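You operate a simulated robot arm through the tools that you are given. There is no shell and no other tool. Be economical: measure what you need, move in short steps, check, and stop when the job is done.

You run a simulated robot arm. Do the job below in one go: nothing can be reset, and whatever is moved stays where it is left.

Task
Flow-test the grade 25 filter from the To do tray and sort it by the meter's rule.
Fine: watch for the Done lamp; Ready tray or Reject bin; air off before the hood opens; leave the hood open.

It is judged by the outcome, as a careful person would: the job done as asked, and still so three seconds after it is handed in. It fails if anything else is knocked over, pushed out of place, dropped, spilled or broken.

Robot
A 6-joint arm with a two-finger parallel gripper, fixed in place. Base frame: the origin is at the foot of the arm, x ahead of it, y to its left, z up. Units: mm, degrees, N and s.
With the tool pointing down near the work surface it reaches from about 240 to 640 mm from the base axis. Its first joint turns from -66.0 to 66.0 degrees. Payload 2.7 kg.
The tool frame sits at the grasp point between the pads (the TCP): z along the fingers, y along the line on which they close. The tips reach 23 mm beyond it. Largest opening 94 mm; finger width 38, thickness 10; the body of the gripper, 54 by 96 mm, starts 39 mm behind the TCP.
Orientation is told as [roll, pitch, yaw] about the base's x, y, z axes, in that order, counted from this pose: with the fingers straight down and closing along the base's y, the tool's x points along the base's -x, its y along +y and its z along -z.

Tools
- The arm moves only by the tool play_rows. Its argument "increments" is a list of rows, each a list of 7 numbers: the shift along the base's x, y, z in mm, then the turn, a rotation vector about the base's x, y, z in degrees, then the opening in per cent of the stroke, from 0 (shut) to 100 (fully open). In form: [[tx, ty, tz, wx, wy, wz, grip], ...]. A call has 1 to 8 rows; each row is the pose to reach, as a shift and turn from the pose commanded when the call began. A row lasts 0.2 s, in which the tool goes at most 50 mm and 8.6 degrees; a call with a longer step from one row to the next is refused whole, and so is a gripper value outside its range. Where a pose cannot be reached the arm comes as near as it can. A force on the tool above 40 N (or 10 N above the force at the start of the call, whichever is more), or a blocked arm, ends the call early, and 0.2 s more pass. Each finger travels about 45 mm/s and halts on what it meets, pressing with about 43 N; the grip force reading is that of the motor and also rises with nothing between the fingers. The clock runs only during rows and for 0.2 s after the last one: add rows that repeat a pose to give the fingers time. It gives the time, the measured TCP pose, the force on the tool (base axes), the opening and the grip force at its end, in the units of the frame above (readings bear some noise), with the torque about the TCP (base axes, N m) and any sound that the robot's microphone picked up, and new pictures: "views" is both (left out), scene, wrist or none.
- Cameras (640 x 400 px; columns grow to the right, rows downward): "scene" is fixed at [73.4, -428.3, 1406.7]; the picture's right is [0.80, -0.60, 0.00], its down [-0.32, -0.43, -0.84] and it looks along [0.51, 0.67, -0.54] (base axes); focal length 321 px, centre (320, 200). "wrist" rides on the gripper at [86, 16, -74] in the tool frame; the picture's right is [-0.18, 0.98, 0.00], its down [-0.58, -0.11, -0.81] and it looks along [-0.79, -0.15, 0.59] (tool axes); focal length 243 px, centre (320, 200). There is no depth. A picture from a camera that has moved, and an enlarged one, comes with that camera's place and axes in the base frame and with its lens.
- zoom(camera, box): a new picture of the part [left, top, right, bottom] of that camera's present view, enlarged. No time passes.
- finish_job(): hands the job in; it is judged then, once.

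Go step by step. Nothing tells you positions but the pictures and the camera data: compare them with the known pose of the tool, close in by small moves and look again before you grip or let go. The budget is 120 turns and 200 pictures, counting those below and the enlarged ones. Unless the task says otherwise, let go and move clear before handing in, and close with one line.

The tools are called after "Call:" as name(argument=value, ...) on one line, values as JSON. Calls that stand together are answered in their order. play_rows: Moves the arm, as the interface text tells. Its arguments: {"type":"object","properties":{"increments":{"type":"array","items":{"type":"array","items":{"type":"number"}}},"views":{"type":"string","enum":["both","scene","wrist","none"]}},"required":["increments"]} The other tools are called the same way: zoom (camera, box) takes an enlarged picture of a part of a camera's view; finish_job () hands the job in.

At the start:

```text
time: 0.0
position: [354.8, 191.3, 1129.5]
tcp_rot: [0.0, 0.0, 0.0]
wrist_force: [0.9, -0.6, 0.3]
wrist_torque: [0.01, -0.01, 0.02]
opening: 94.1
grasp_force: 0.1
```

scene: 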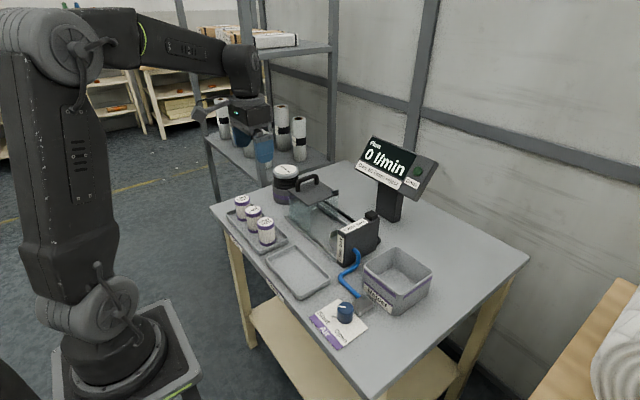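
wrist: 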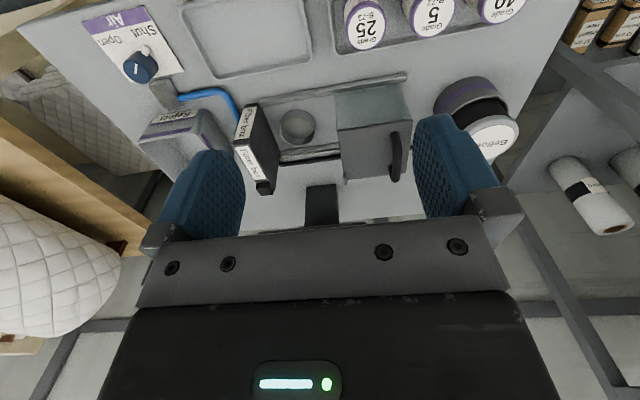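

I see a table with the To do tray (three filters), an empty tray, a hooded test rig, a meter, an air knob and a bin. I'll zoom in to read the labels.

Call:
zoom(camera="scene", box=[350, 125, 450, 195])

Call:
zoom(camera="scene", box=[220, 160, 350, 250])

Call:
zoom(camera="scene", box=[290, 200, 440, 350])

Call:
zoom(camera="wrist", box=[200, 60, 440, 210])

```text
5.71 times, centred on (400, 160) of scene
camera zoom: at [73.4, -428.3, 1406.7], right [0.8, -0.6, 0.0], down [-0.32, -0.43, -0.84], along [0.51, 0.67, -0.54], focal length 1833 px, centre (-137, 429)
```

zoom: 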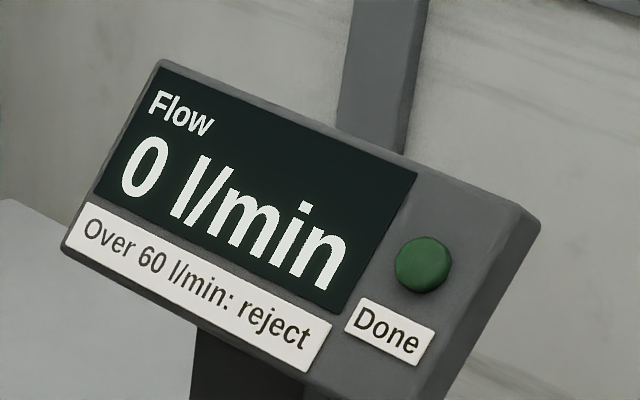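

```text
4.44 times, centred on (285, 205) of scene
camera zoom: at [73.4, -428.3, 1406.7], right [0.8, -0.6, 0.0], down [-0.32, -0.43, -0.84], along [0.51, 0.67, -0.54], focal length 1426 px, centre (476, 178)
```

zoom: 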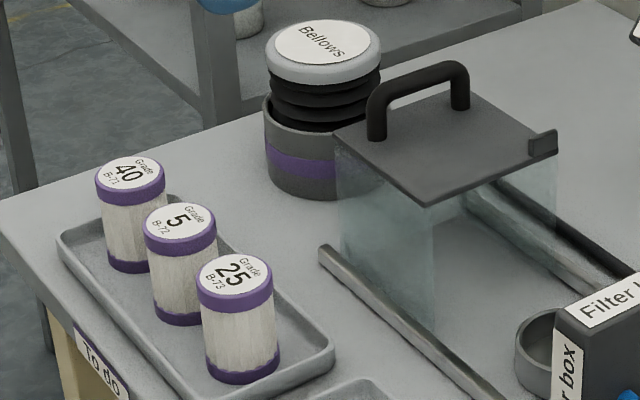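

```text
2.67 times, centred on (365, 275) of scene
camera zoom: at [73.4, -428.3, 1406.7], right [0.8, -0.6, 0.0], down [-0.32, -0.43, -0.84], along [0.51, 0.67, -0.54], focal length 856 px, centre (200, 0)
```

zoom: 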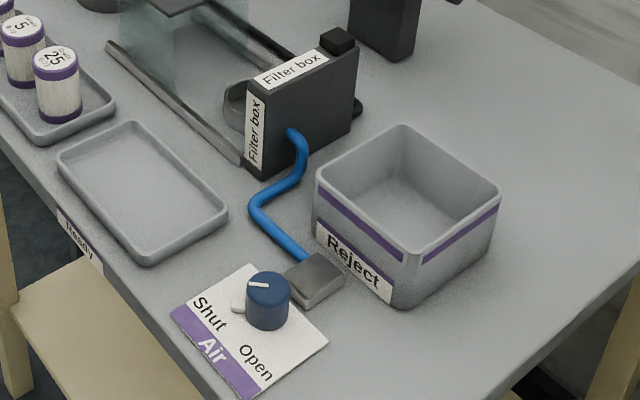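

```text
2.67 times, centred on (320, 135) of wrist
camera zoom: at [269.1, 207.1, 1204.8], right [0.18, 0.98, 0.0], down [0.58, -0.11, 0.81], along [0.79, -0.15, -0.59], focal length 647 px, centre (320, 373)
```

zoom: 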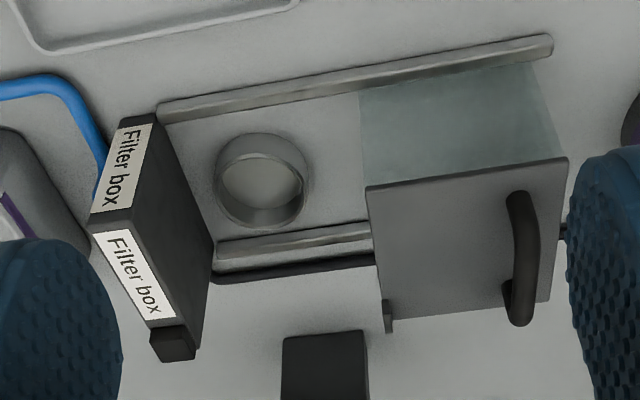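

The rule reads "Over 60 l/min: reject". The grade 25 filter sits at about (390, 240) with its top near z 863. I'll move in for a closer view of it and its tray.

Call:
play_rows(increments=[[-20, 10, -40, 0, 0, 0, 100], [-40, 20, -80, 0, 0, 0, 100], [-60, 30, -120, 0, 0, 0, 100]], views="both")

```text
time: 0.8
position: [294.4, 221.0, 1010.2]
tcp_rot: [0.0, -0.1, 0.0]
wrist_force: [0.2, 0.4, 0.0]
wrist_torque: [-0.01, 0.01, -0.01]
opening: 94.0
grasp_force: 0.0
camera wrist: at [209.2, 237.2, 1085.3], right [0.18, 0.98, 0.0], down [0.58, -0.11, 0.81], along [0.79, -0.15, -0.59], focal length 243 px, centre (320, 200)
```

scene: 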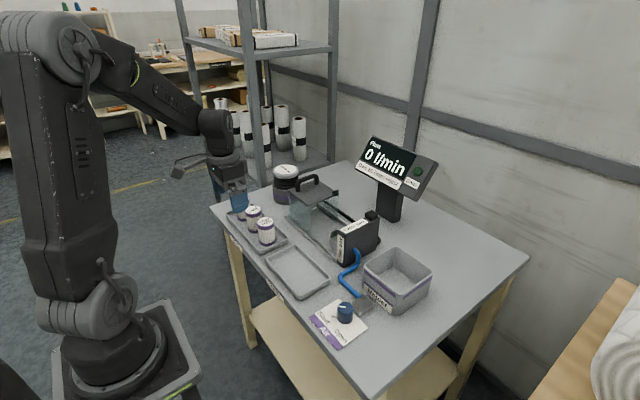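
wrist: 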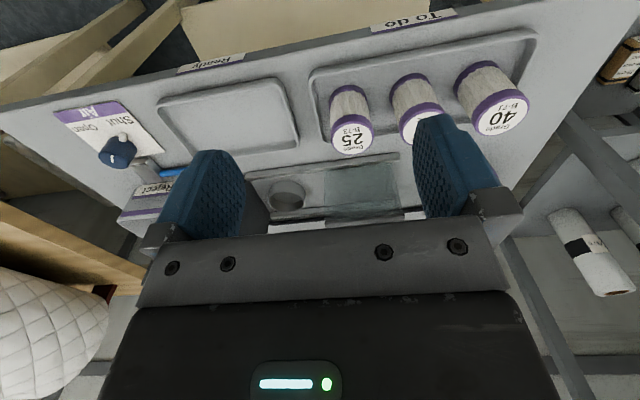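

Filter 25 triangulates to about (390, 240), top z about 866, and its neighbours are about 76 mm apart in y. I'll close along y with a reduced opening, move above it and look.

Call:
play_rows(increments=[[32, 6, -20, 0, 0, 0, 75], [64, 13, -45, 0, 0, 0, 75], [96, 19, -80, 0, 0, 0, 75], [96, 19, -80, 0, 0, 0, 75]], views="both")

```text
time: 1.8
position: [392.6, 238.8, 931.6]
tcp_rot: [0.0, -0.1, -0.1]
wrist_force: [-0.2, -0.4, -0.9]
wrist_torque: [-0.03, -0.01, 0.02]
opening: 70.7
grasp_force: 0.0
camera wrist: at [306.3, 255.3, 1005.5], right [0.18, 0.98, 0.0], down [0.58, -0.11, 0.81], along [0.79, -0.15, -0.59], focal length 243 px, centre (320, 200)
```

scene: 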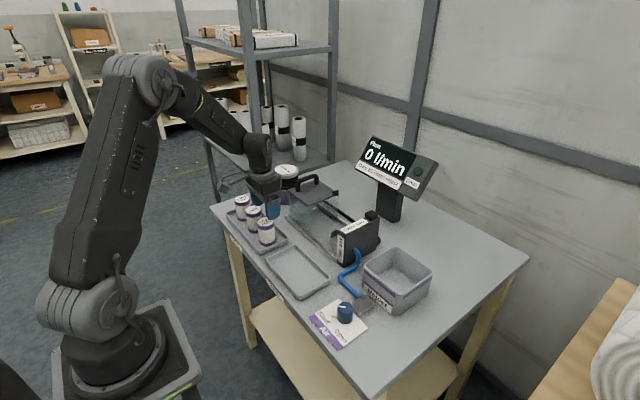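
wrist: 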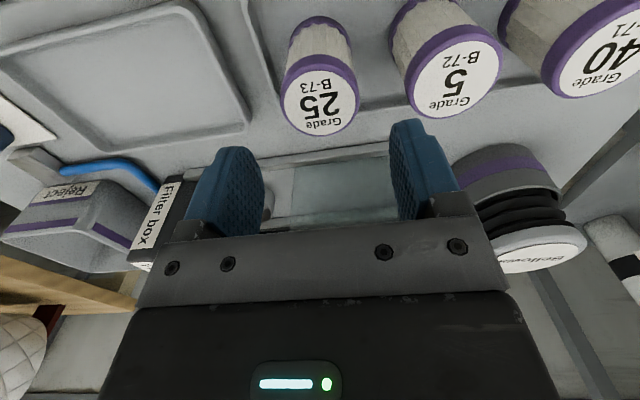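

The filter centre checks out at (390, 239.5), top about 866. I'll descend around it, then look before gripping.

Call:
play_rows(increments=[[-1.5, 0.5, -25, 0, 0, 0, 75], [-1.5, 0.5, -50, 0, 0, 0, 75], [-1.5, 0.5, -73, 0, 0, 0, 75], [-1.5, 0.5, -73, 0, 0, 0, 75]], views="wrist")

```text
time: 2.8
position: [389.6, 240.0, 856.2]
tcp_rot: [-0.1, -0.1, 0.0]
wrist_force: [-0.7, -0.7, -0.5]
wrist_torque: [0.03, -0.01, -0.02]
opening: 70.9
grasp_force: 0.1
camera wrist: at [303.7, 256.7, 931.1], right [0.18, 0.98, 0.0], down [0.58, -0.11, 0.81], along [0.79, -0.15, -0.59], focal length 243 px, centre (320, 200)
```

wrist: 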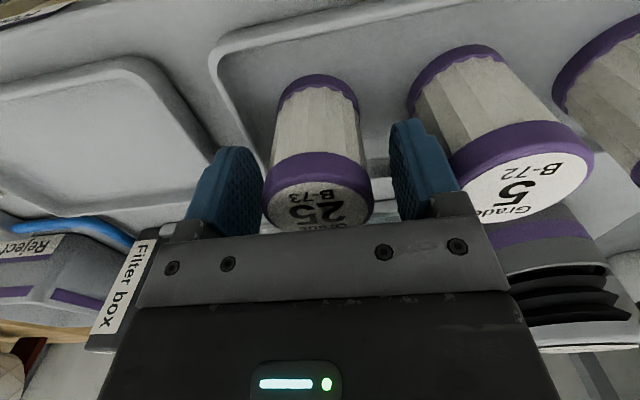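

The fingers straddle the filter with its neighbour clear. Closing, then lifting a little.

Call:
play_rows(increments=[[0, 0, 0, 0, 0, 0, 40], [0, 0, 0, 0, 0, 0, 40], [0, 0, 0, 0, 0, 0, 40], [0, 0, 0, 0, 0, 0, 40], [0, 0, 15, 0, 0, 0, 40], [0, 0, 40, 0, 0, 0, 40]], views="wrist")

```text
time: 4.2
position: [389.0, 239.4, 896.2]
tcp_rot: [0.0, 0.0, 0.0]
wrist_force: [0.9, -0.8, -0.7]
wrist_torque: [0.01, -0.01, -0.03]
opening: 47.2
grasp_force: 42.9
camera wrist: at [303.5, 256.1, 971.9], right [0.18, 0.98, 0.0], down [0.58, -0.11, 0.81], along [0.79, -0.15, -0.59], focal length 243 px, centre (320, 200)
```

wrist: 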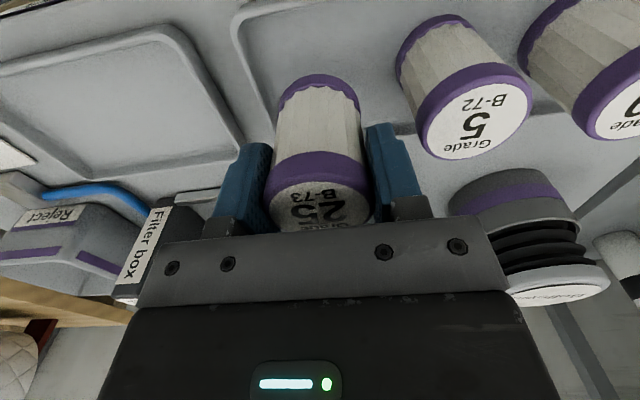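

The filter is held (47 mm opening). I'll lift and move toward the socket area, stopping short to measure it.

Call:
play_rows(increments=[[0, -10, 35, 0, 0, 0, 40], [10, -50, 64, 0, 0, 0, 40], [25, -90, 64, 0, 0, 0, 40], [45, -126, 64, 0, 0, 0, 40], [45, -126, 64, 0, 0, 0, 40]], views="both")

Call:
zoom(camera="scene", box=[240, 150, 400, 270])

Call:
zoom(camera="wrist", box=[140, 0, 500, 225])

```text
refused: row 2 steps farther than a row can; nothing moved
```

```text
3.33 times, centred on (320, 210) of scene
camera zoom: at [73.4, -428.3, 1406.7], right [0.8, -0.6, 0.0], down [-0.32, -0.43, -0.84], along [0.51, 0.67, -0.54], focal length 1069 px, centre (320, 167)
```

zoom: 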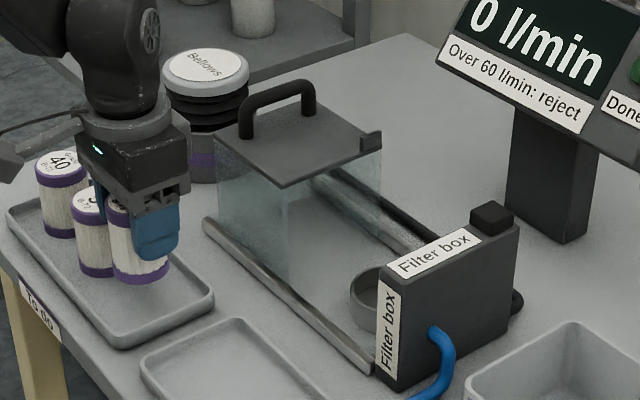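

```text
1.78 times, centred on (320, 112) of wrist
camera zoom: at [303.5, 256.1, 971.9], right [0.18, 0.98, 0.0], down [0.58, -0.11, 0.81], along [0.79, -0.15, -0.59], focal length 431 px, centre (320, 356)
```

zoom: 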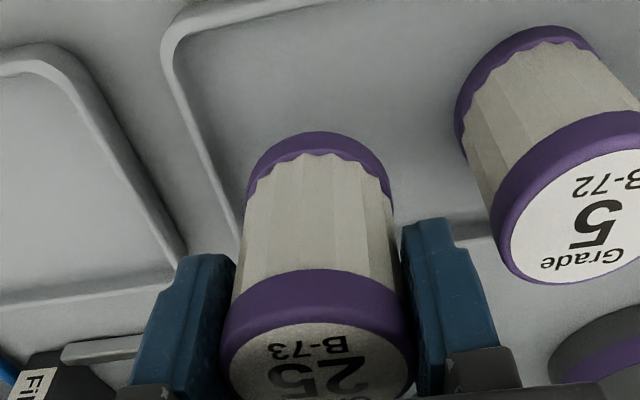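

One step was too long; the scene zoom gave a good view of the hood anyway. Repeating with shorter steps.

Call:
play_rows(increments=[[0, -5, 35, 0, 0, 0, 40], [5, -35, 64, 0, 0, 0, 40], [20, -75, 64, 0, 0, 0, 40], [45, -110, 64, 0, 0, 0, 40], [45, -126, 64, 0, 0, 0, 40], [45, -126, 64, 0, 0, 0, 40]], views="both")

```text
time: 5.6
position: [434.5, 113.9, 959.9]
tcp_rot: [0.0, 0.0, -0.1]
wrist_force: [0.7, 0.7, -1.9]
wrist_torque: [-0.03, 0.05, -0.02]
opening: 46.8
grasp_force: 42.9
camera wrist: at [348.9, 130.0, 1035.2], right [0.18, 0.98, 0.0], down [0.58, -0.11, 0.81], along [0.79, -0.15, -0.59], focal length 243 px, centre (320, 200)
```

scene: 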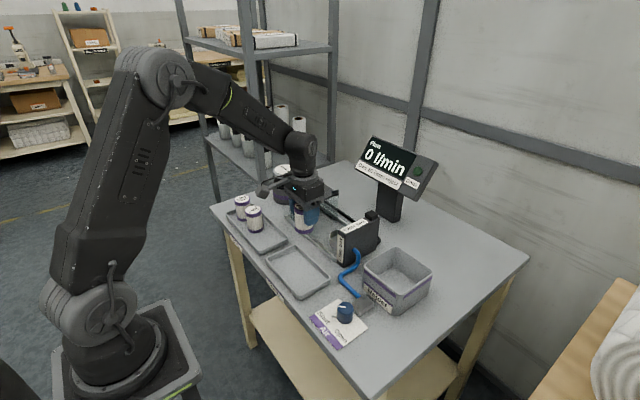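
wrist: 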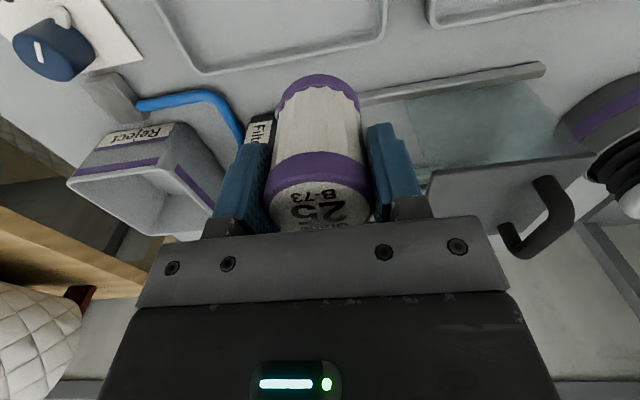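

The held filter hides the socket from here. I'll move above its estimated place (547, 113), staying high and clear of box and hood, and look past the filter's bottom.

Call:
play_rows(increments=[[40, 0, 3, 0, 0, 0, 40], [80, 0, 5, 0, 0, 0, 40], [108, 0, 5, 0, 0, 0, 40], [108, 0, 5, 0, 0, 0, 40]], views="both")

Call:
zoom(camera="wrist", box=[200, 0, 440, 150])

Call:
zoom(camera="scene", box=[280, 160, 400, 280])

```text
time: 6.6
position: [543.3, 114.9, 965.3]
tcp_rot: [0.0, 0.1, 0.0]
wrist_force: [-0.1, -0.9, -0.4]
wrist_torque: [-0.02, -0.01, -0.01]
opening: 46.7
grasp_force: 42.7
camera wrist: at [457.5, 130.9, 1040.5], right [0.18, 0.98, 0.0], down [0.58, -0.11, 0.81], along [0.79, -0.15, -0.59], focal length 243 px, centre (320, 200)
```

scene: 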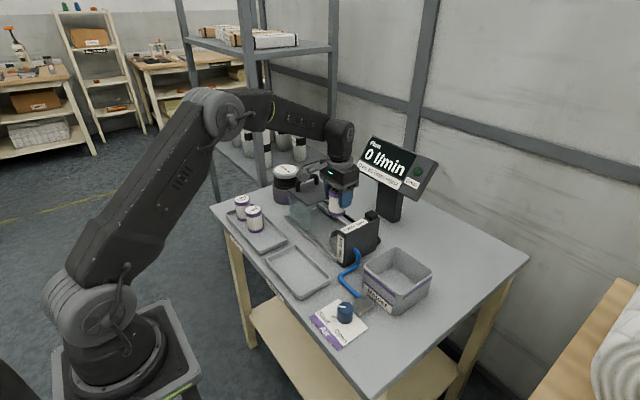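
wrist: 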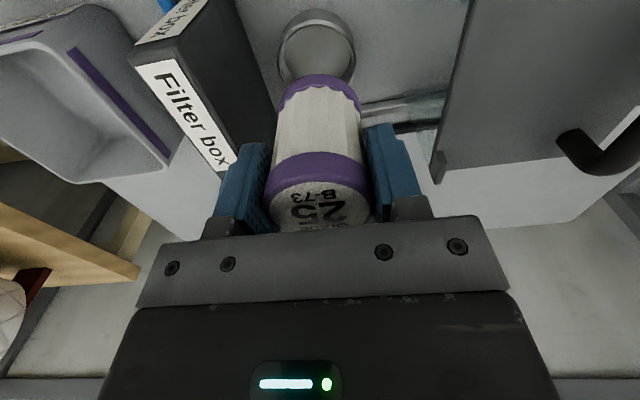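

```text
2.67 times, centred on (320, 75) of wrist
camera zoom: at [457.5, 130.9, 1040.5], right [0.18, 0.98, 0.0], down [0.58, -0.11, 0.81], along [0.79, -0.15, -0.59], focal length 647 px, centre (320, 533)
```

zoom: 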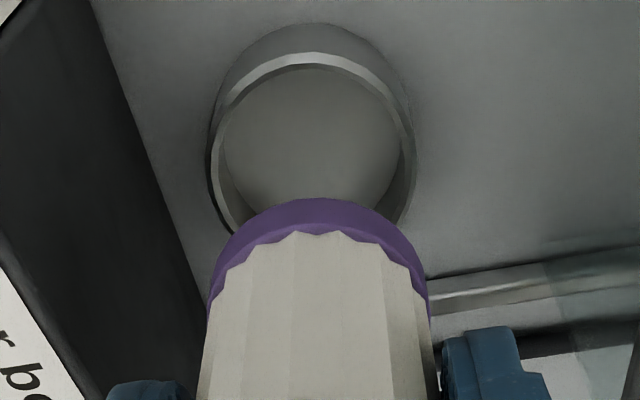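

```text
3.33 times, centred on (340, 220) of scene
camera zoom: at [73.4, -428.3, 1406.7], right [0.8, -0.6, 0.0], down [-0.32, -0.43, -0.84], along [0.51, 0.67, -0.54], focal length 1069 px, centre (253, 133)
```

zoom: 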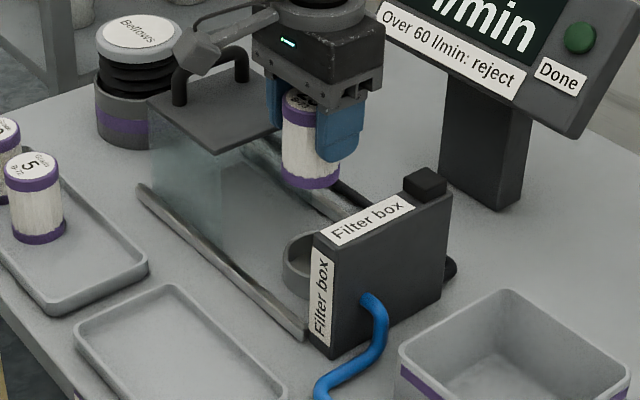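

The socket rim is about (552, 112.7), rim z about 825, inner radius about 27. I'll shift over it and descend to just above the rim.

Call:
play_rows(increments=[[8, -2, 0, 0, 0, 0, 40], [8, -2, -35, 0, 0, 0, 40], [8, -2, -66, 0, 0, 0, 40], [8, -2, -66, 0, 0, 0, 40]], views="both")

Call:
zoom(camera="wrist", box=[200, 0, 440, 150])

Call:
zoom(camera="scene", box=[290, 180, 390, 280])

```text
time: 7.6
position: [550.5, 113.9, 899.6]
tcp_rot: [0.0, -0.2, 0.0]
wrist_force: [0.5, -0.9, -1.0]
wrist_torque: [0.0, 0.0, 0.0]
opening: 47.0
grasp_force: 42.7
camera wrist: at [464.6, 128.9, 974.9], right [0.18, 0.98, 0.0], down [0.58, -0.11, 0.81], along [0.79, -0.15, -0.59], focal length 243 px, centre (320, 200)
```

scene: 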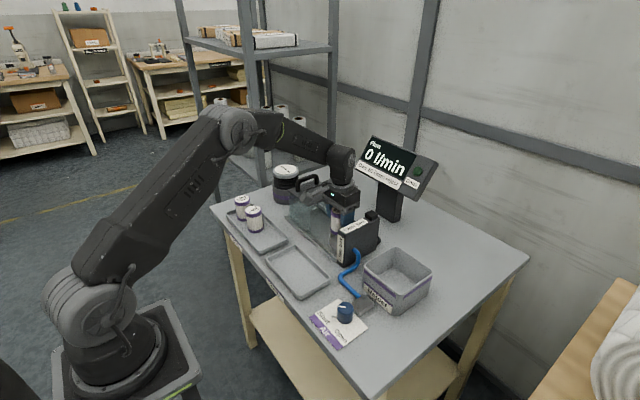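
wrist: 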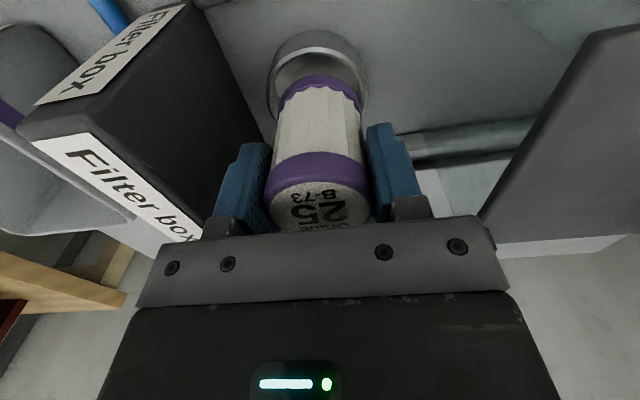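

```text
2.67 times, centred on (320, 75) of wrist
camera zoom: at [464.6, 128.9, 974.9], right [0.18, 0.98, 0.0], down [0.58, -0.11, 0.81], along [0.79, -0.15, -0.59], focal length 647 px, centre (320, 533)
```

zoom: 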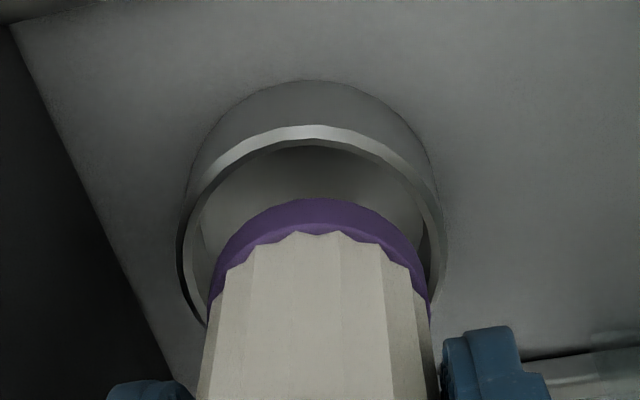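

```text
4.00 times, centred on (340, 230) of scene
camera zoom: at [73.4, -428.3, 1406.7], right [0.8, -0.6, 0.0], down [-0.32, -0.43, -0.84], along [0.51, 0.67, -0.54], focal length 1283 px, centre (240, 80)
```

zoom: 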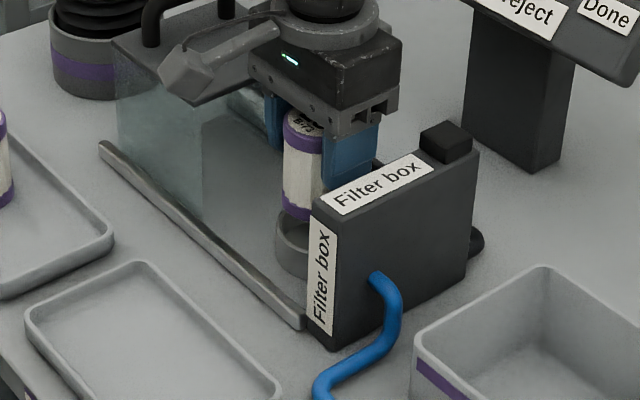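

The socket centre refines to about (553, 112), and the filter box face (y about 54, top z about 908) leaves about 10 mm to the gripper body. I'll shift and lower into the socket.

Call:
play_rows(increments=[[2.5, -1.5, 0, 0, 0, 0, 40], [2.5, -1.5, -15, 0, 0, 0, 40], [2.5, -1.5, -25, 0, 0, 0, 40], [2.5, -1.5, -33, 0, 0, 0, 40], [2.5, -1.5, -33, 0, 0, 0, 40]], views="both")

Call:
zoom(camera="wrist", box=[200, 0, 440, 150])

```text
time: 8.8
position: [553.5, 111.9, 865.6]
tcp_rot: [0.0, 0.0, 0.1]
wrist_force: [0.0, 0.4, -0.6]
wrist_torque: [0.01, -0.02, 0.0]
opening: 46.9
grasp_force: 42.8
camera wrist: at [466.7, 127.2, 941.3], right [0.18, 0.98, 0.0], down [0.58, -0.11, 0.81], along [0.79, -0.15, -0.59], focal length 243 px, centre (320, 200)
```

scene: 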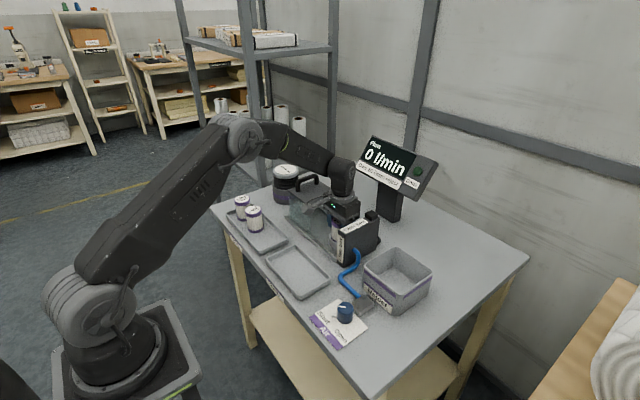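
wrist: 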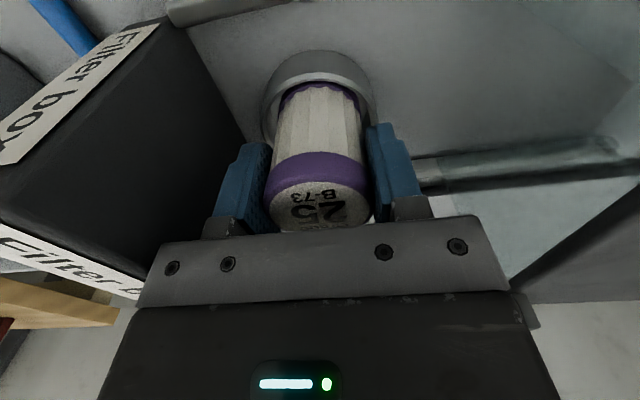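

```text
2.67 times, centred on (320, 75) of wrist
camera zoom: at [466.7, 127.2, 941.3], right [0.18, 0.98, 0.0], down [0.58, -0.11, 0.81], along [0.79, -0.15, -0.59], focal length 647 px, centre (320, 533)
```

zoom: 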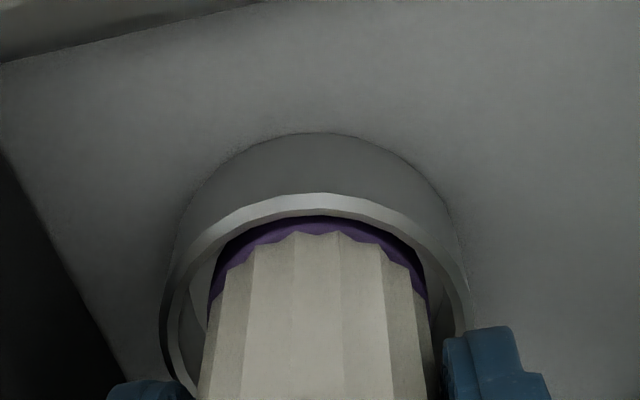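

The filter is inside the socket rim and centred. I'll lower gently until contact.

Call:
play_rows(increments=[[0, 0, -2, 0, 0, 0, 40], [0, 0, -4, 0, 0, 0, 40], [0, 0, -6, 0, 0, 0, 40], [0, 0, -6, 0, 0, 0, 40]], views="none")

```text
time: 9.8
position: [553.0, 110.5, 859.6]
tcp_rot: [0.0, -0.1, 0.0]
wrist_force: [0.2, -0.6, -0.7]
wrist_torque: [0.0, 0.01, -0.01]
opening: 46.9
grasp_force: 43.3
```

Call:
play_rows(increments=[[0, 0, -1, 0, 0, 0, 40], [0, 0, -2, 0, 0, 0, 40], [0, 0, -3, 0, 0, 0, 40], [0, 0, -3, 0, 0, 0, 40]], views="wrist")

```text
time: 10.8
position: [553.5, 110.4, 857.5]
tcp_rot: [0.0, 0.1, 0.0]
wrist_force: [-0.4, -0.1, -0.1]
wrist_torque: [-0.02, 0.01, 0.03]
opening: 46.7
grasp_force: 42.5
camera wrist: at [467.2, 126.9, 932.8], right [0.18, 0.98, 0.0], down [0.58, -0.11, 0.81], along [0.79, -0.15, -0.59], focal length 243 px, centre (320, 200)
```

wrist: 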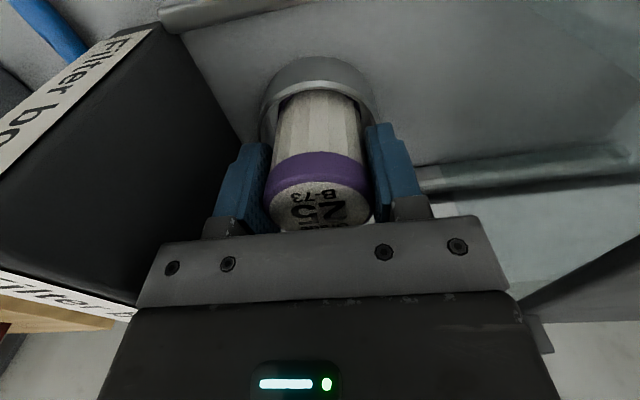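

No contact yet; continuing down slowly.

Call:
play_rows(increments=[[0, 0, -1, 0, 0, 0, 40], [0, 0, -2, 0, 0, 0, 40], [0, 0, -2, 0, 0, 0, 40]], views="none")

Call:
play_rows(increments=[[0, 0, -1, 0, 0, 0, 40], [0, 0, -2, 0, 0, 0, 40], [0, 0, -2, 0, 0, 0, 40]], views="wrist")

```text
time: 11.6
position: [553.5, 111.0, 856.3]
tcp_rot: [0.0, -0.1, 0.0]
wrist_force: [-2.6, -0.1, 10.2]
wrist_torque: [-0.02, 0.2, 0.02]
opening: 47.2
grasp_force: 43.3
```

```text
time: 12.4
position: [553.4, 110.7, 856.4]
tcp_rot: [0.0, -0.4, 0.0]
wrist_force: [-3.9, 1.0, 21.0]
wrist_torque: [0.22, 0.31, 0.04]
opening: 46.8
grasp_force: 43.5
camera wrist: at [467.3, 126.8, 930.2], right [0.18, 0.98, 0.0], down [0.58, -0.11, 0.81], along [0.8, -0.15, -0.59], focal length 243 px, centre (320, 200)
```

wrist: 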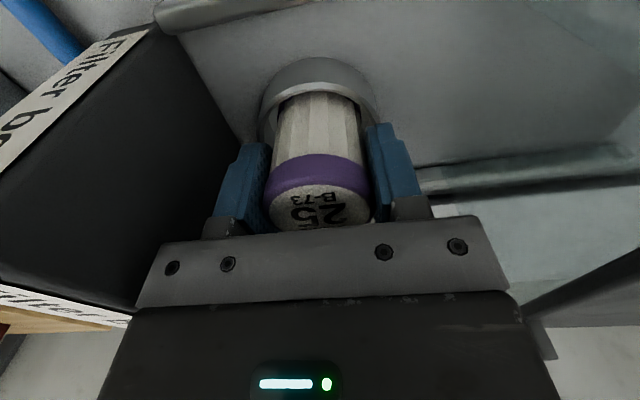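

The filter is seated (21 N upward). I'll ease off, release and rise straight up.

Call:
play_rows(increments=[[0, 0, 2.5, 0, 0, 0, 40], [0, 0, 2.5, 0, 0, 0, 70], [0, 0, 2.5, 0, 0, 0, 70], [0, 0, 2.5, 0, 0, 0, 70], [0, 0, 30, 0, 0, 0, 70], [0, 0, 75, 0, 0, 0, 70], [0, 0, 110, 0, 0, 0, 70]], views="both")

Call:
zoom(camera="scene", box=[270, 150, 400, 270])

Call:
zoom(camera="wrist", box=[200, 0, 640, 275])

```text
time: 14.0
position: [553.5, 112.2, 965.2]
tcp_rot: [0.1, -0.1, 0.0]
wrist_force: [0.2, 0.0, 0.2]
wrist_torque: [-0.03, 0.0, -0.01]
opening: 65.8
grasp_force: 0.0
camera wrist: at [467.1, 127.5, 1039.6], right [0.18, 0.98, 0.0], down [0.58, -0.11, 0.81], along [0.79, -0.15, -0.59], focal length 243 px, centre (320, 200)
```

scene: 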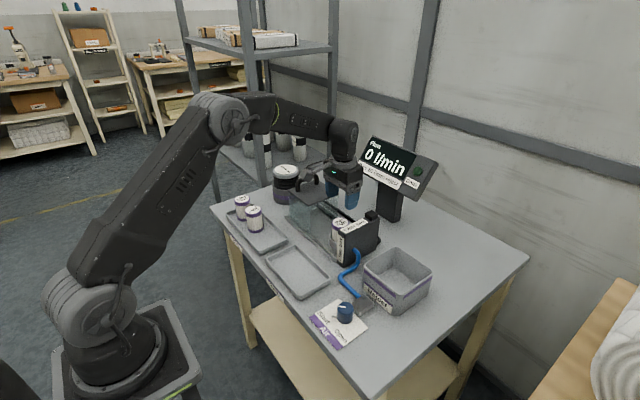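
wrist: 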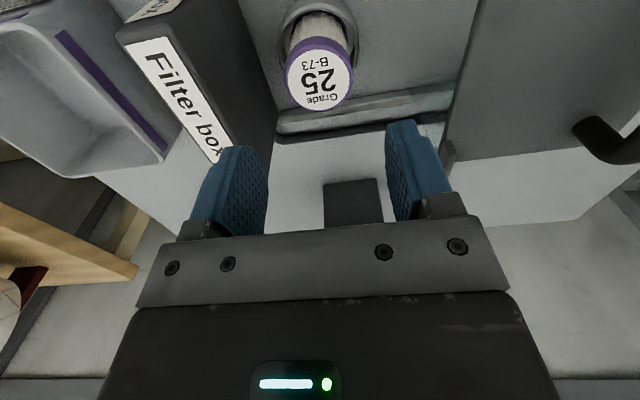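

```text
3.33 times, centred on (335, 210) of scene
camera zoom: at [73.4, -428.3, 1406.7], right [0.8, -0.6, 0.0], down [-0.32, -0.43, -0.84], along [0.51, 0.67, -0.54], focal length 1069 px, centre (270, 167)
```

zoom: 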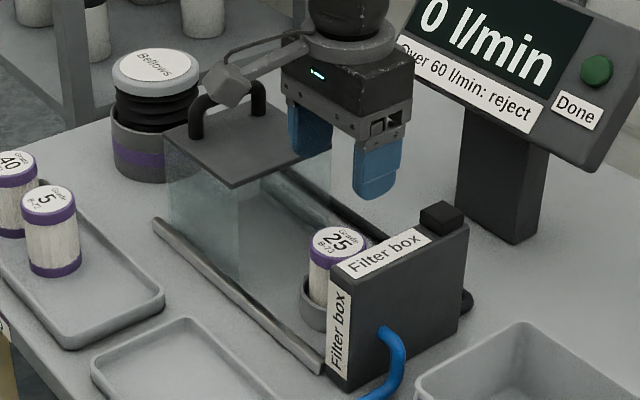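

```text
1.45 times, centred on (420, 138) of wrist
camera zoom: at [467.1, 127.5, 1039.6], right [0.18, 0.98, 0.0], down [0.58, -0.11, 0.81], along [0.79, -0.15, -0.59], focal length 353 px, centre (174, 291)
```

zoom: 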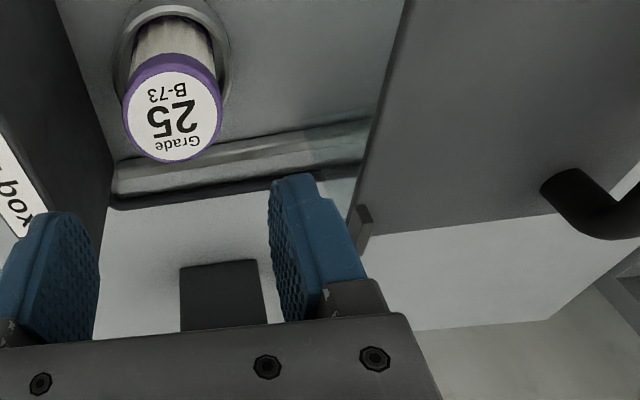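

The filter stands in the socket, released. Next, the hood handle: I move above it to measure.

Call:
play_rows(increments=[[0, 0, 40, 0, 0, 0, 70], [-3, 45, 40, 0, 0, 0, 60], [-5, 90, 40, 0, 0, 0, 50], [-8, 135, 40, 0, 0, 0, 50], [-8, 163, 40, 0, 0, 0, 50], [-8, 163, 40, 0, 0, 0, 50]], views="both")

Call:
zoom(camera="scene", box=[250, 130, 390, 250])

```text
time: 15.4
position: [546.0, 274.7, 1003.2]
tcp_rot: [0.0, 0.0, 0.0]
wrist_force: [0.2, 1.0, -1.3]
wrist_torque: [-0.04, 0.0, 0.01]
opening: 47.2
grasp_force: 0.1
camera wrist: at [459.9, 290.5, 1078.4], right [0.18, 0.98, 0.0], down [0.58, -0.11, 0.81], along [0.79, -0.15, -0.59], focal length 243 px, centre (320, 200)
```

scene: 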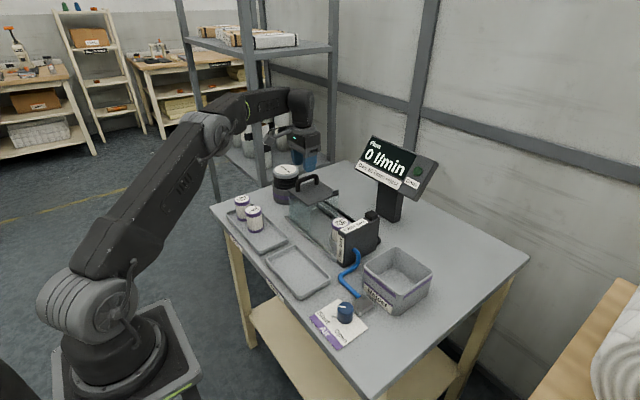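
wrist: 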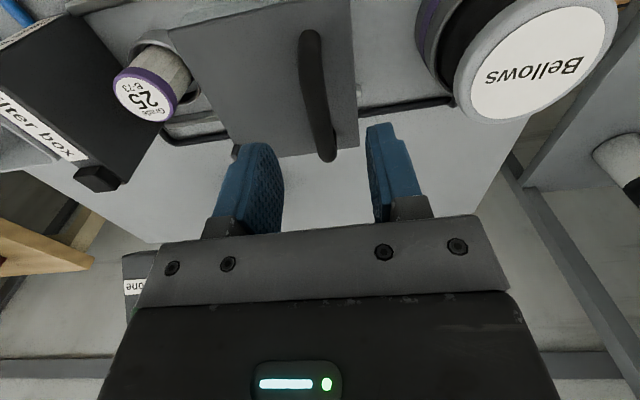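

```text
3.33 times, centred on (320, 190) of scene
camera zoom: at [73.4, -428.3, 1406.7], right [0.8, -0.6, 0.0], down [-0.32, -0.43, -0.84], along [0.51, 0.67, -0.54], focal length 1069 px, centre (320, 233)
```

zoom: 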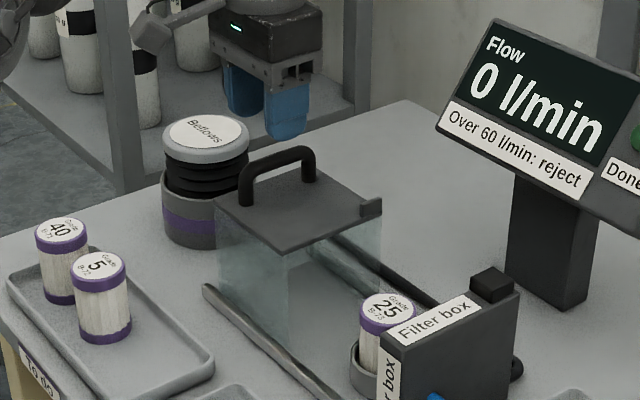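

The handle bar runs along x, at about (559, 270), z about 935. I'll go down to just above it and look again.

Call:
play_rows(increments=[[6, -4, -15, 0, 0, 0, 50], [12, -4.5, -32, 0, 0, 0, 50], [12, -4.5, -32, 0, 0, 0, 50]], views="both")

Call:
zoom(camera="scene", box=[260, 140, 360, 220])

```text
time: 16.2
position: [558.6, 270.1, 970.7]
tcp_rot: [-0.1, 0.0, 0.0]
wrist_force: [0.5, -0.4, -0.4]
wrist_torque: [0.01, -0.01, 0.0]
opening: 47.3
grasp_force: 0.0
camera wrist: at [471.8, 285.6, 1046.3], right [0.18, 0.98, 0.0], down [0.58, -0.11, 0.81], along [0.79, -0.15, -0.59], focal length 243 px, centre (320, 200)
```

scene: 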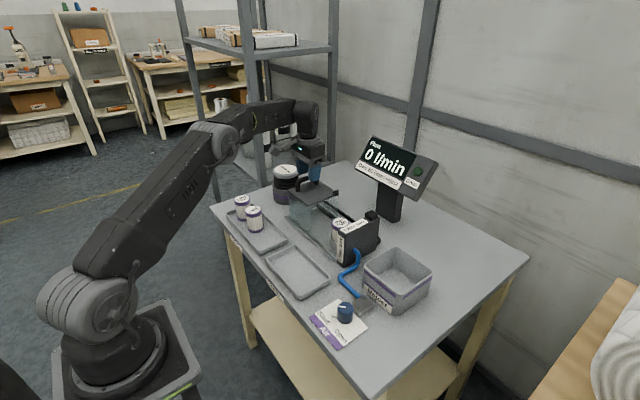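
wrist: 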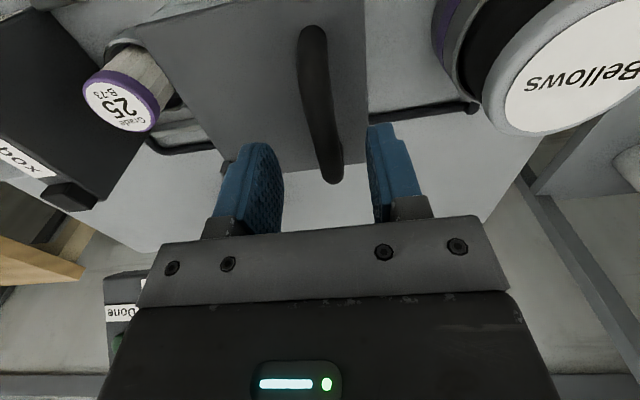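

```text
5.00 times, centred on (310, 180) of scene
camera zoom: at [73.4, -428.3, 1406.7], right [0.8, -0.6, 0.0], down [-0.32, -0.43, -0.84], along [0.51, 0.67, -0.54], focal length 1604 px, centre (370, 300)
```

zoom: 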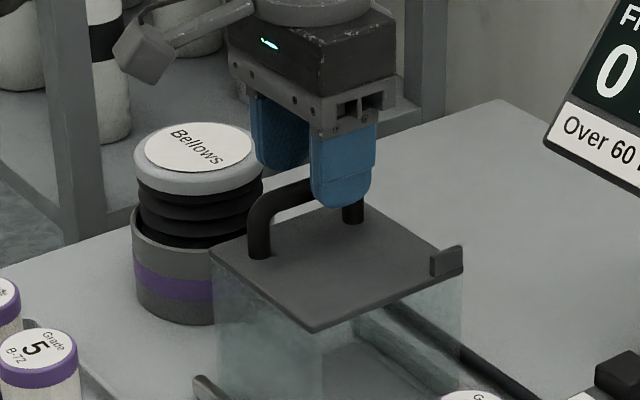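

The bar lies midway between the fingers. I'll lower to bar height and close on it.

Call:
play_rows(increments=[[0, 0, -15, 0, 0, 0, 50], [0, 0, -30, 0, 0, 0, 50], [0, 0, -30, 0, 0, 0, 50], [0, 0, -30, 0, 0, 0, 5], [0, 0, -30, 0, 0, 0, 5], [0, 0, -30, 0, 0, 0, 5], [0, 0, -30, 0, 0, 0, 5]], views="both")

```text
time: 17.8
position: [557.7, 268.7, 941.9]
tcp_rot: [0.0, 0.0, 0.0]
wrist_force: [-0.7, -0.2, -1.2]
wrist_torque: [-0.03, -0.32, 0.03]
opening: 13.3
grasp_force: 45.1
camera wrist: at [471.8, 285.6, 1016.8], right [0.18, 0.98, 0.0], down [0.58, -0.11, 0.81], along [0.79, -0.15, -0.59], focal length 243 px, centre (320, 200)
```

scene: 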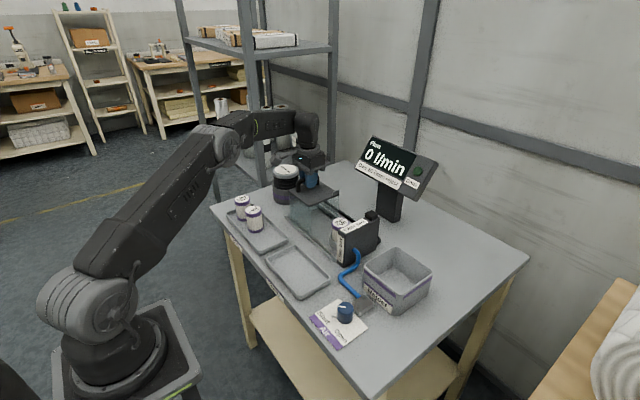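
wrist: 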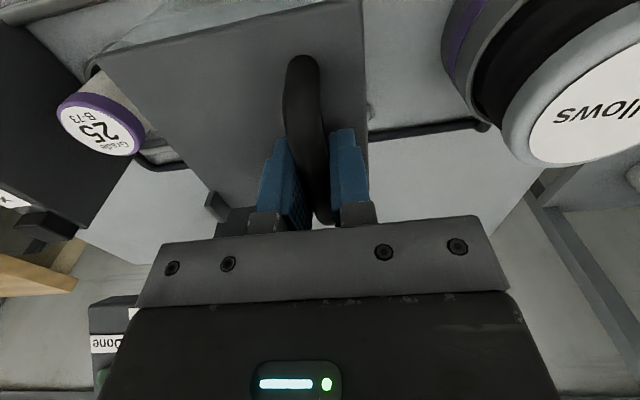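

The handle is gripped. I'll slide the hood toward the filter box (-y), first a short way to check that it moves freely.

Call:
play_rows(increments=[[0, -5, 0, 0, 0, 0, 5], [0, -15, 0, 0, 0, 0, 5], [0, -30, 0, 0, 0, 0, 5], [0, -45, 0, 0, 0, 0, 5]], views="both")

Call:
zoom(camera="scene", box=[270, 150, 400, 270])

```text
time: 18.8
position: [557.2, 223.7, 941.8]
tcp_rot: [0.1, -0.1, 0.0]
wrist_force: [9.6, 0.8, -3.9]
wrist_torque: [-0.03, -0.75, -0.05]
opening: 13.7
grasp_force: 44.9
camera wrist: at [471.5, 240.4, 1016.5], right [0.18, 0.98, 0.0], down [0.58, -0.11, 0.81], along [0.79, -0.15, -0.59], focal length 243 px, centre (320, 200)
```

scene: 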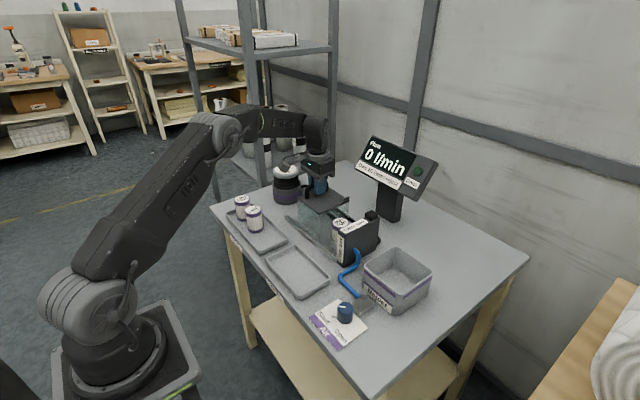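
wrist: 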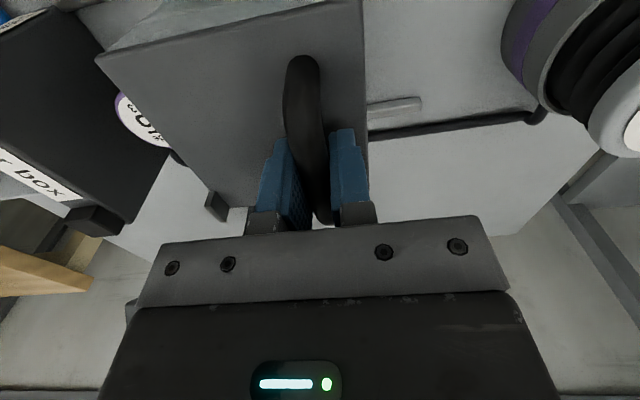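

```text
3.33 times, centred on (335, 210) of scene
camera zoom: at [73.8, -428.2, 1406.7], right [0.8, -0.6, 0.0], down [-0.32, -0.43, -0.84], along [0.51, 0.67, -0.54], focal length 1069 px, centre (270, 167)
```

zoom: 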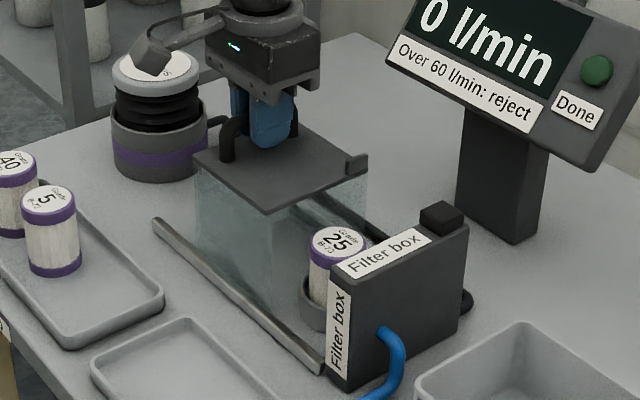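

It slides freely and stays upright. Continuing toward the box, with a slight x correction to relieve side load.

Call:
play_rows(increments=[[0.7, -15, 0, 0, 0, 0, 5], [0.7, -30, 0, 0, 0, 0, 5], [0.7, -45, 0, 0, 0, 0, 5], [0.7, -60, 0, 0, 0, 0, 5], [0.7, -70, 0, 0, 0, 0, 5]], views="both")

Call:
zoom(camera="scene", box=[270, 150, 400, 270])

```text
time: 20.0
position: [557.0, 154.9, 941.9]
tcp_rot: [0.0, 0.0, 0.1]
wrist_force: [7.0, 0.6, -3.8]
wrist_torque: [0.01, -0.63, 0.0]
opening: 13.3
grasp_force: 45.0
camera wrist: at [471.7, 171.0, 1016.8], right [0.18, 0.98, 0.0], down [0.58, -0.11, 0.81], along [0.79, -0.15, -0.59], focal length 243 px, centre (320, 200)
```

scene: 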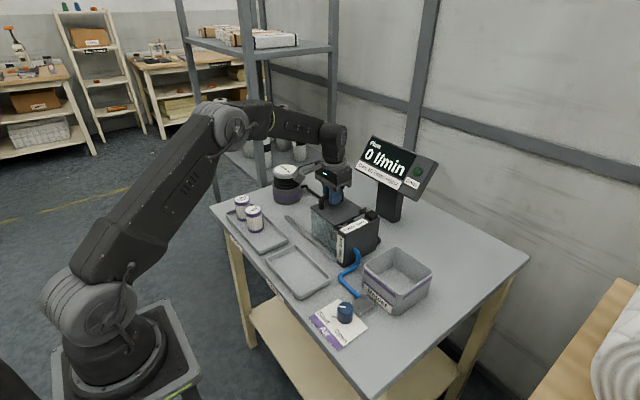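
wrist: 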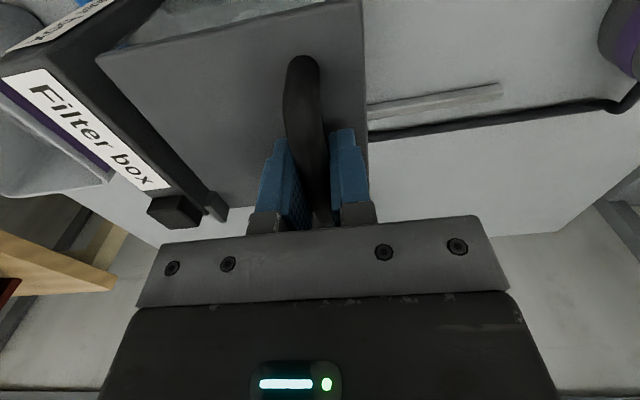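

```text
3.33 times, centred on (335, 210) of scene
camera zoom: at [73.6, -428.3, 1406.7], right [0.8, -0.6, 0.0], down [-0.32, -0.43, -0.84], along [0.51, 0.67, -0.54], focal length 1069 px, centre (270, 167)
```

zoom: 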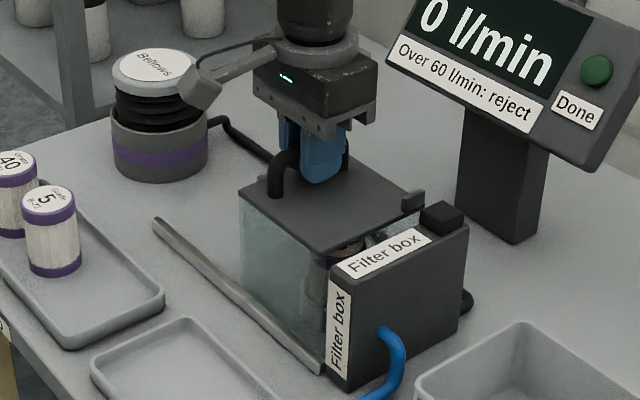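

A small gap remains at the box. I'll close it in small steps until it meets the stop.

Call:
play_rows(increments=[[0, -4, 0, 0, 0, 0, 5], [0, -8, 0, 0, 0, 0, 5], [0, -12, 0, 0, 0, 0, 5], [0, -12, 0, 0, 0, 0, 5]], views="wrist")

Call:
zoom(camera="scene", box=[300, 180, 390, 270])

```text
time: 21.0
position: [557.3, 141.8, 941.4]
tcp_rot: [-0.1, 0.0, 0.0]
wrist_force: [6.7, -2.9, 1.0]
wrist_torque: [0.01, 0.41, 0.06]
opening: 13.6
grasp_force: 45.3
camera wrist: at [471.7, 158.1, 1016.8], right [0.18, 0.98, 0.0], down [0.58, -0.11, 0.81], along [0.79, -0.15, -0.59], focal length 243 px, centre (320, 200)
```

wrist: 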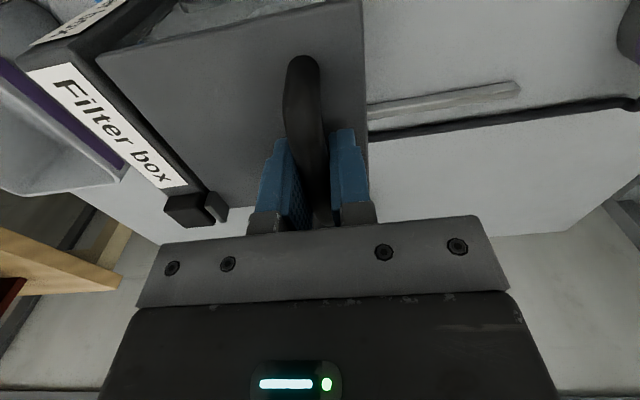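

```text
4.44 times, centred on (345, 225) of scene
camera zoom: at [73.6, -428.4, 1406.7], right [0.8, -0.6, 0.0], down [-0.32, -0.43, -0.84], along [0.51, 0.67, -0.54], focal length 1426 px, centre (209, 89)
```

zoom: 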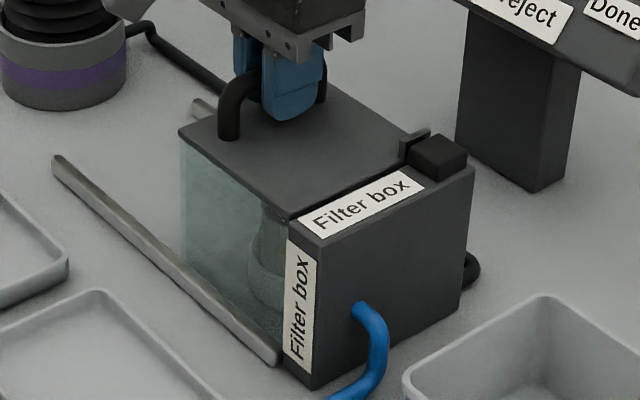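

Call:
play_rows(increments=[[0, -2, 0, 0, 0, 0, 5], [0, -4, 0, 0, 0, 0, 5], [0, -6, 0, 0, 0, 0, 5], [0, -7, 0, 0, 0, 0, 5]], views="wrist")

Call:
zoom(camera="scene", box=[300, 180, 390, 270])

```text
time: 22.0
position: [558.9, 139.3, 942.9]
tcp_rot: [0.3, -0.2, 0.1]
wrist_force: [9.1, 29.4, 0.5]
wrist_torque: [-0.01, 0.8, -0.44]
opening: 13.5
grasp_force: 45.4
camera wrist: at [471.4, 155.1, 1016.6], right [0.18, 0.98, 0.01], down [0.58, -0.11, 0.81], along [0.79, -0.14, -0.59], focal length 243 px, centre (320, 200)
```

wrist: 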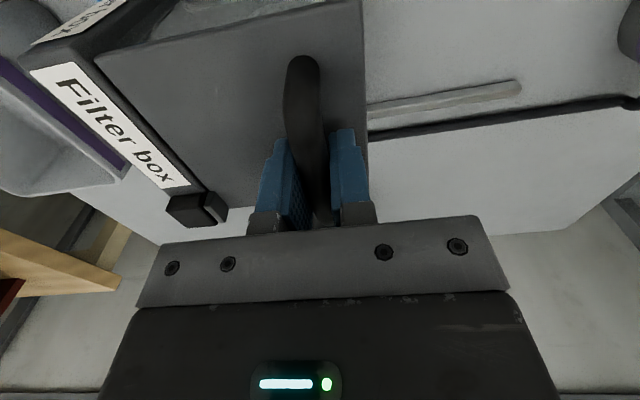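

```text
4.44 times, centred on (345, 225) of scene
camera zoom: at [73.8, -427.5, 1406.9], right [0.8, -0.6, 0.0], down [-0.32, -0.43, -0.84], along [0.51, 0.67, -0.54], focal length 1426 px, centre (209, 89)
```

zoom: 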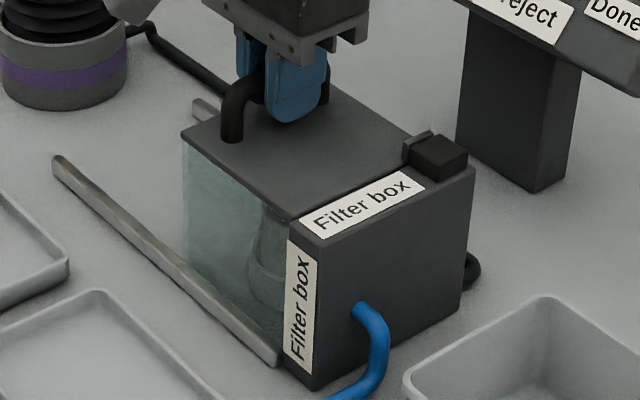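

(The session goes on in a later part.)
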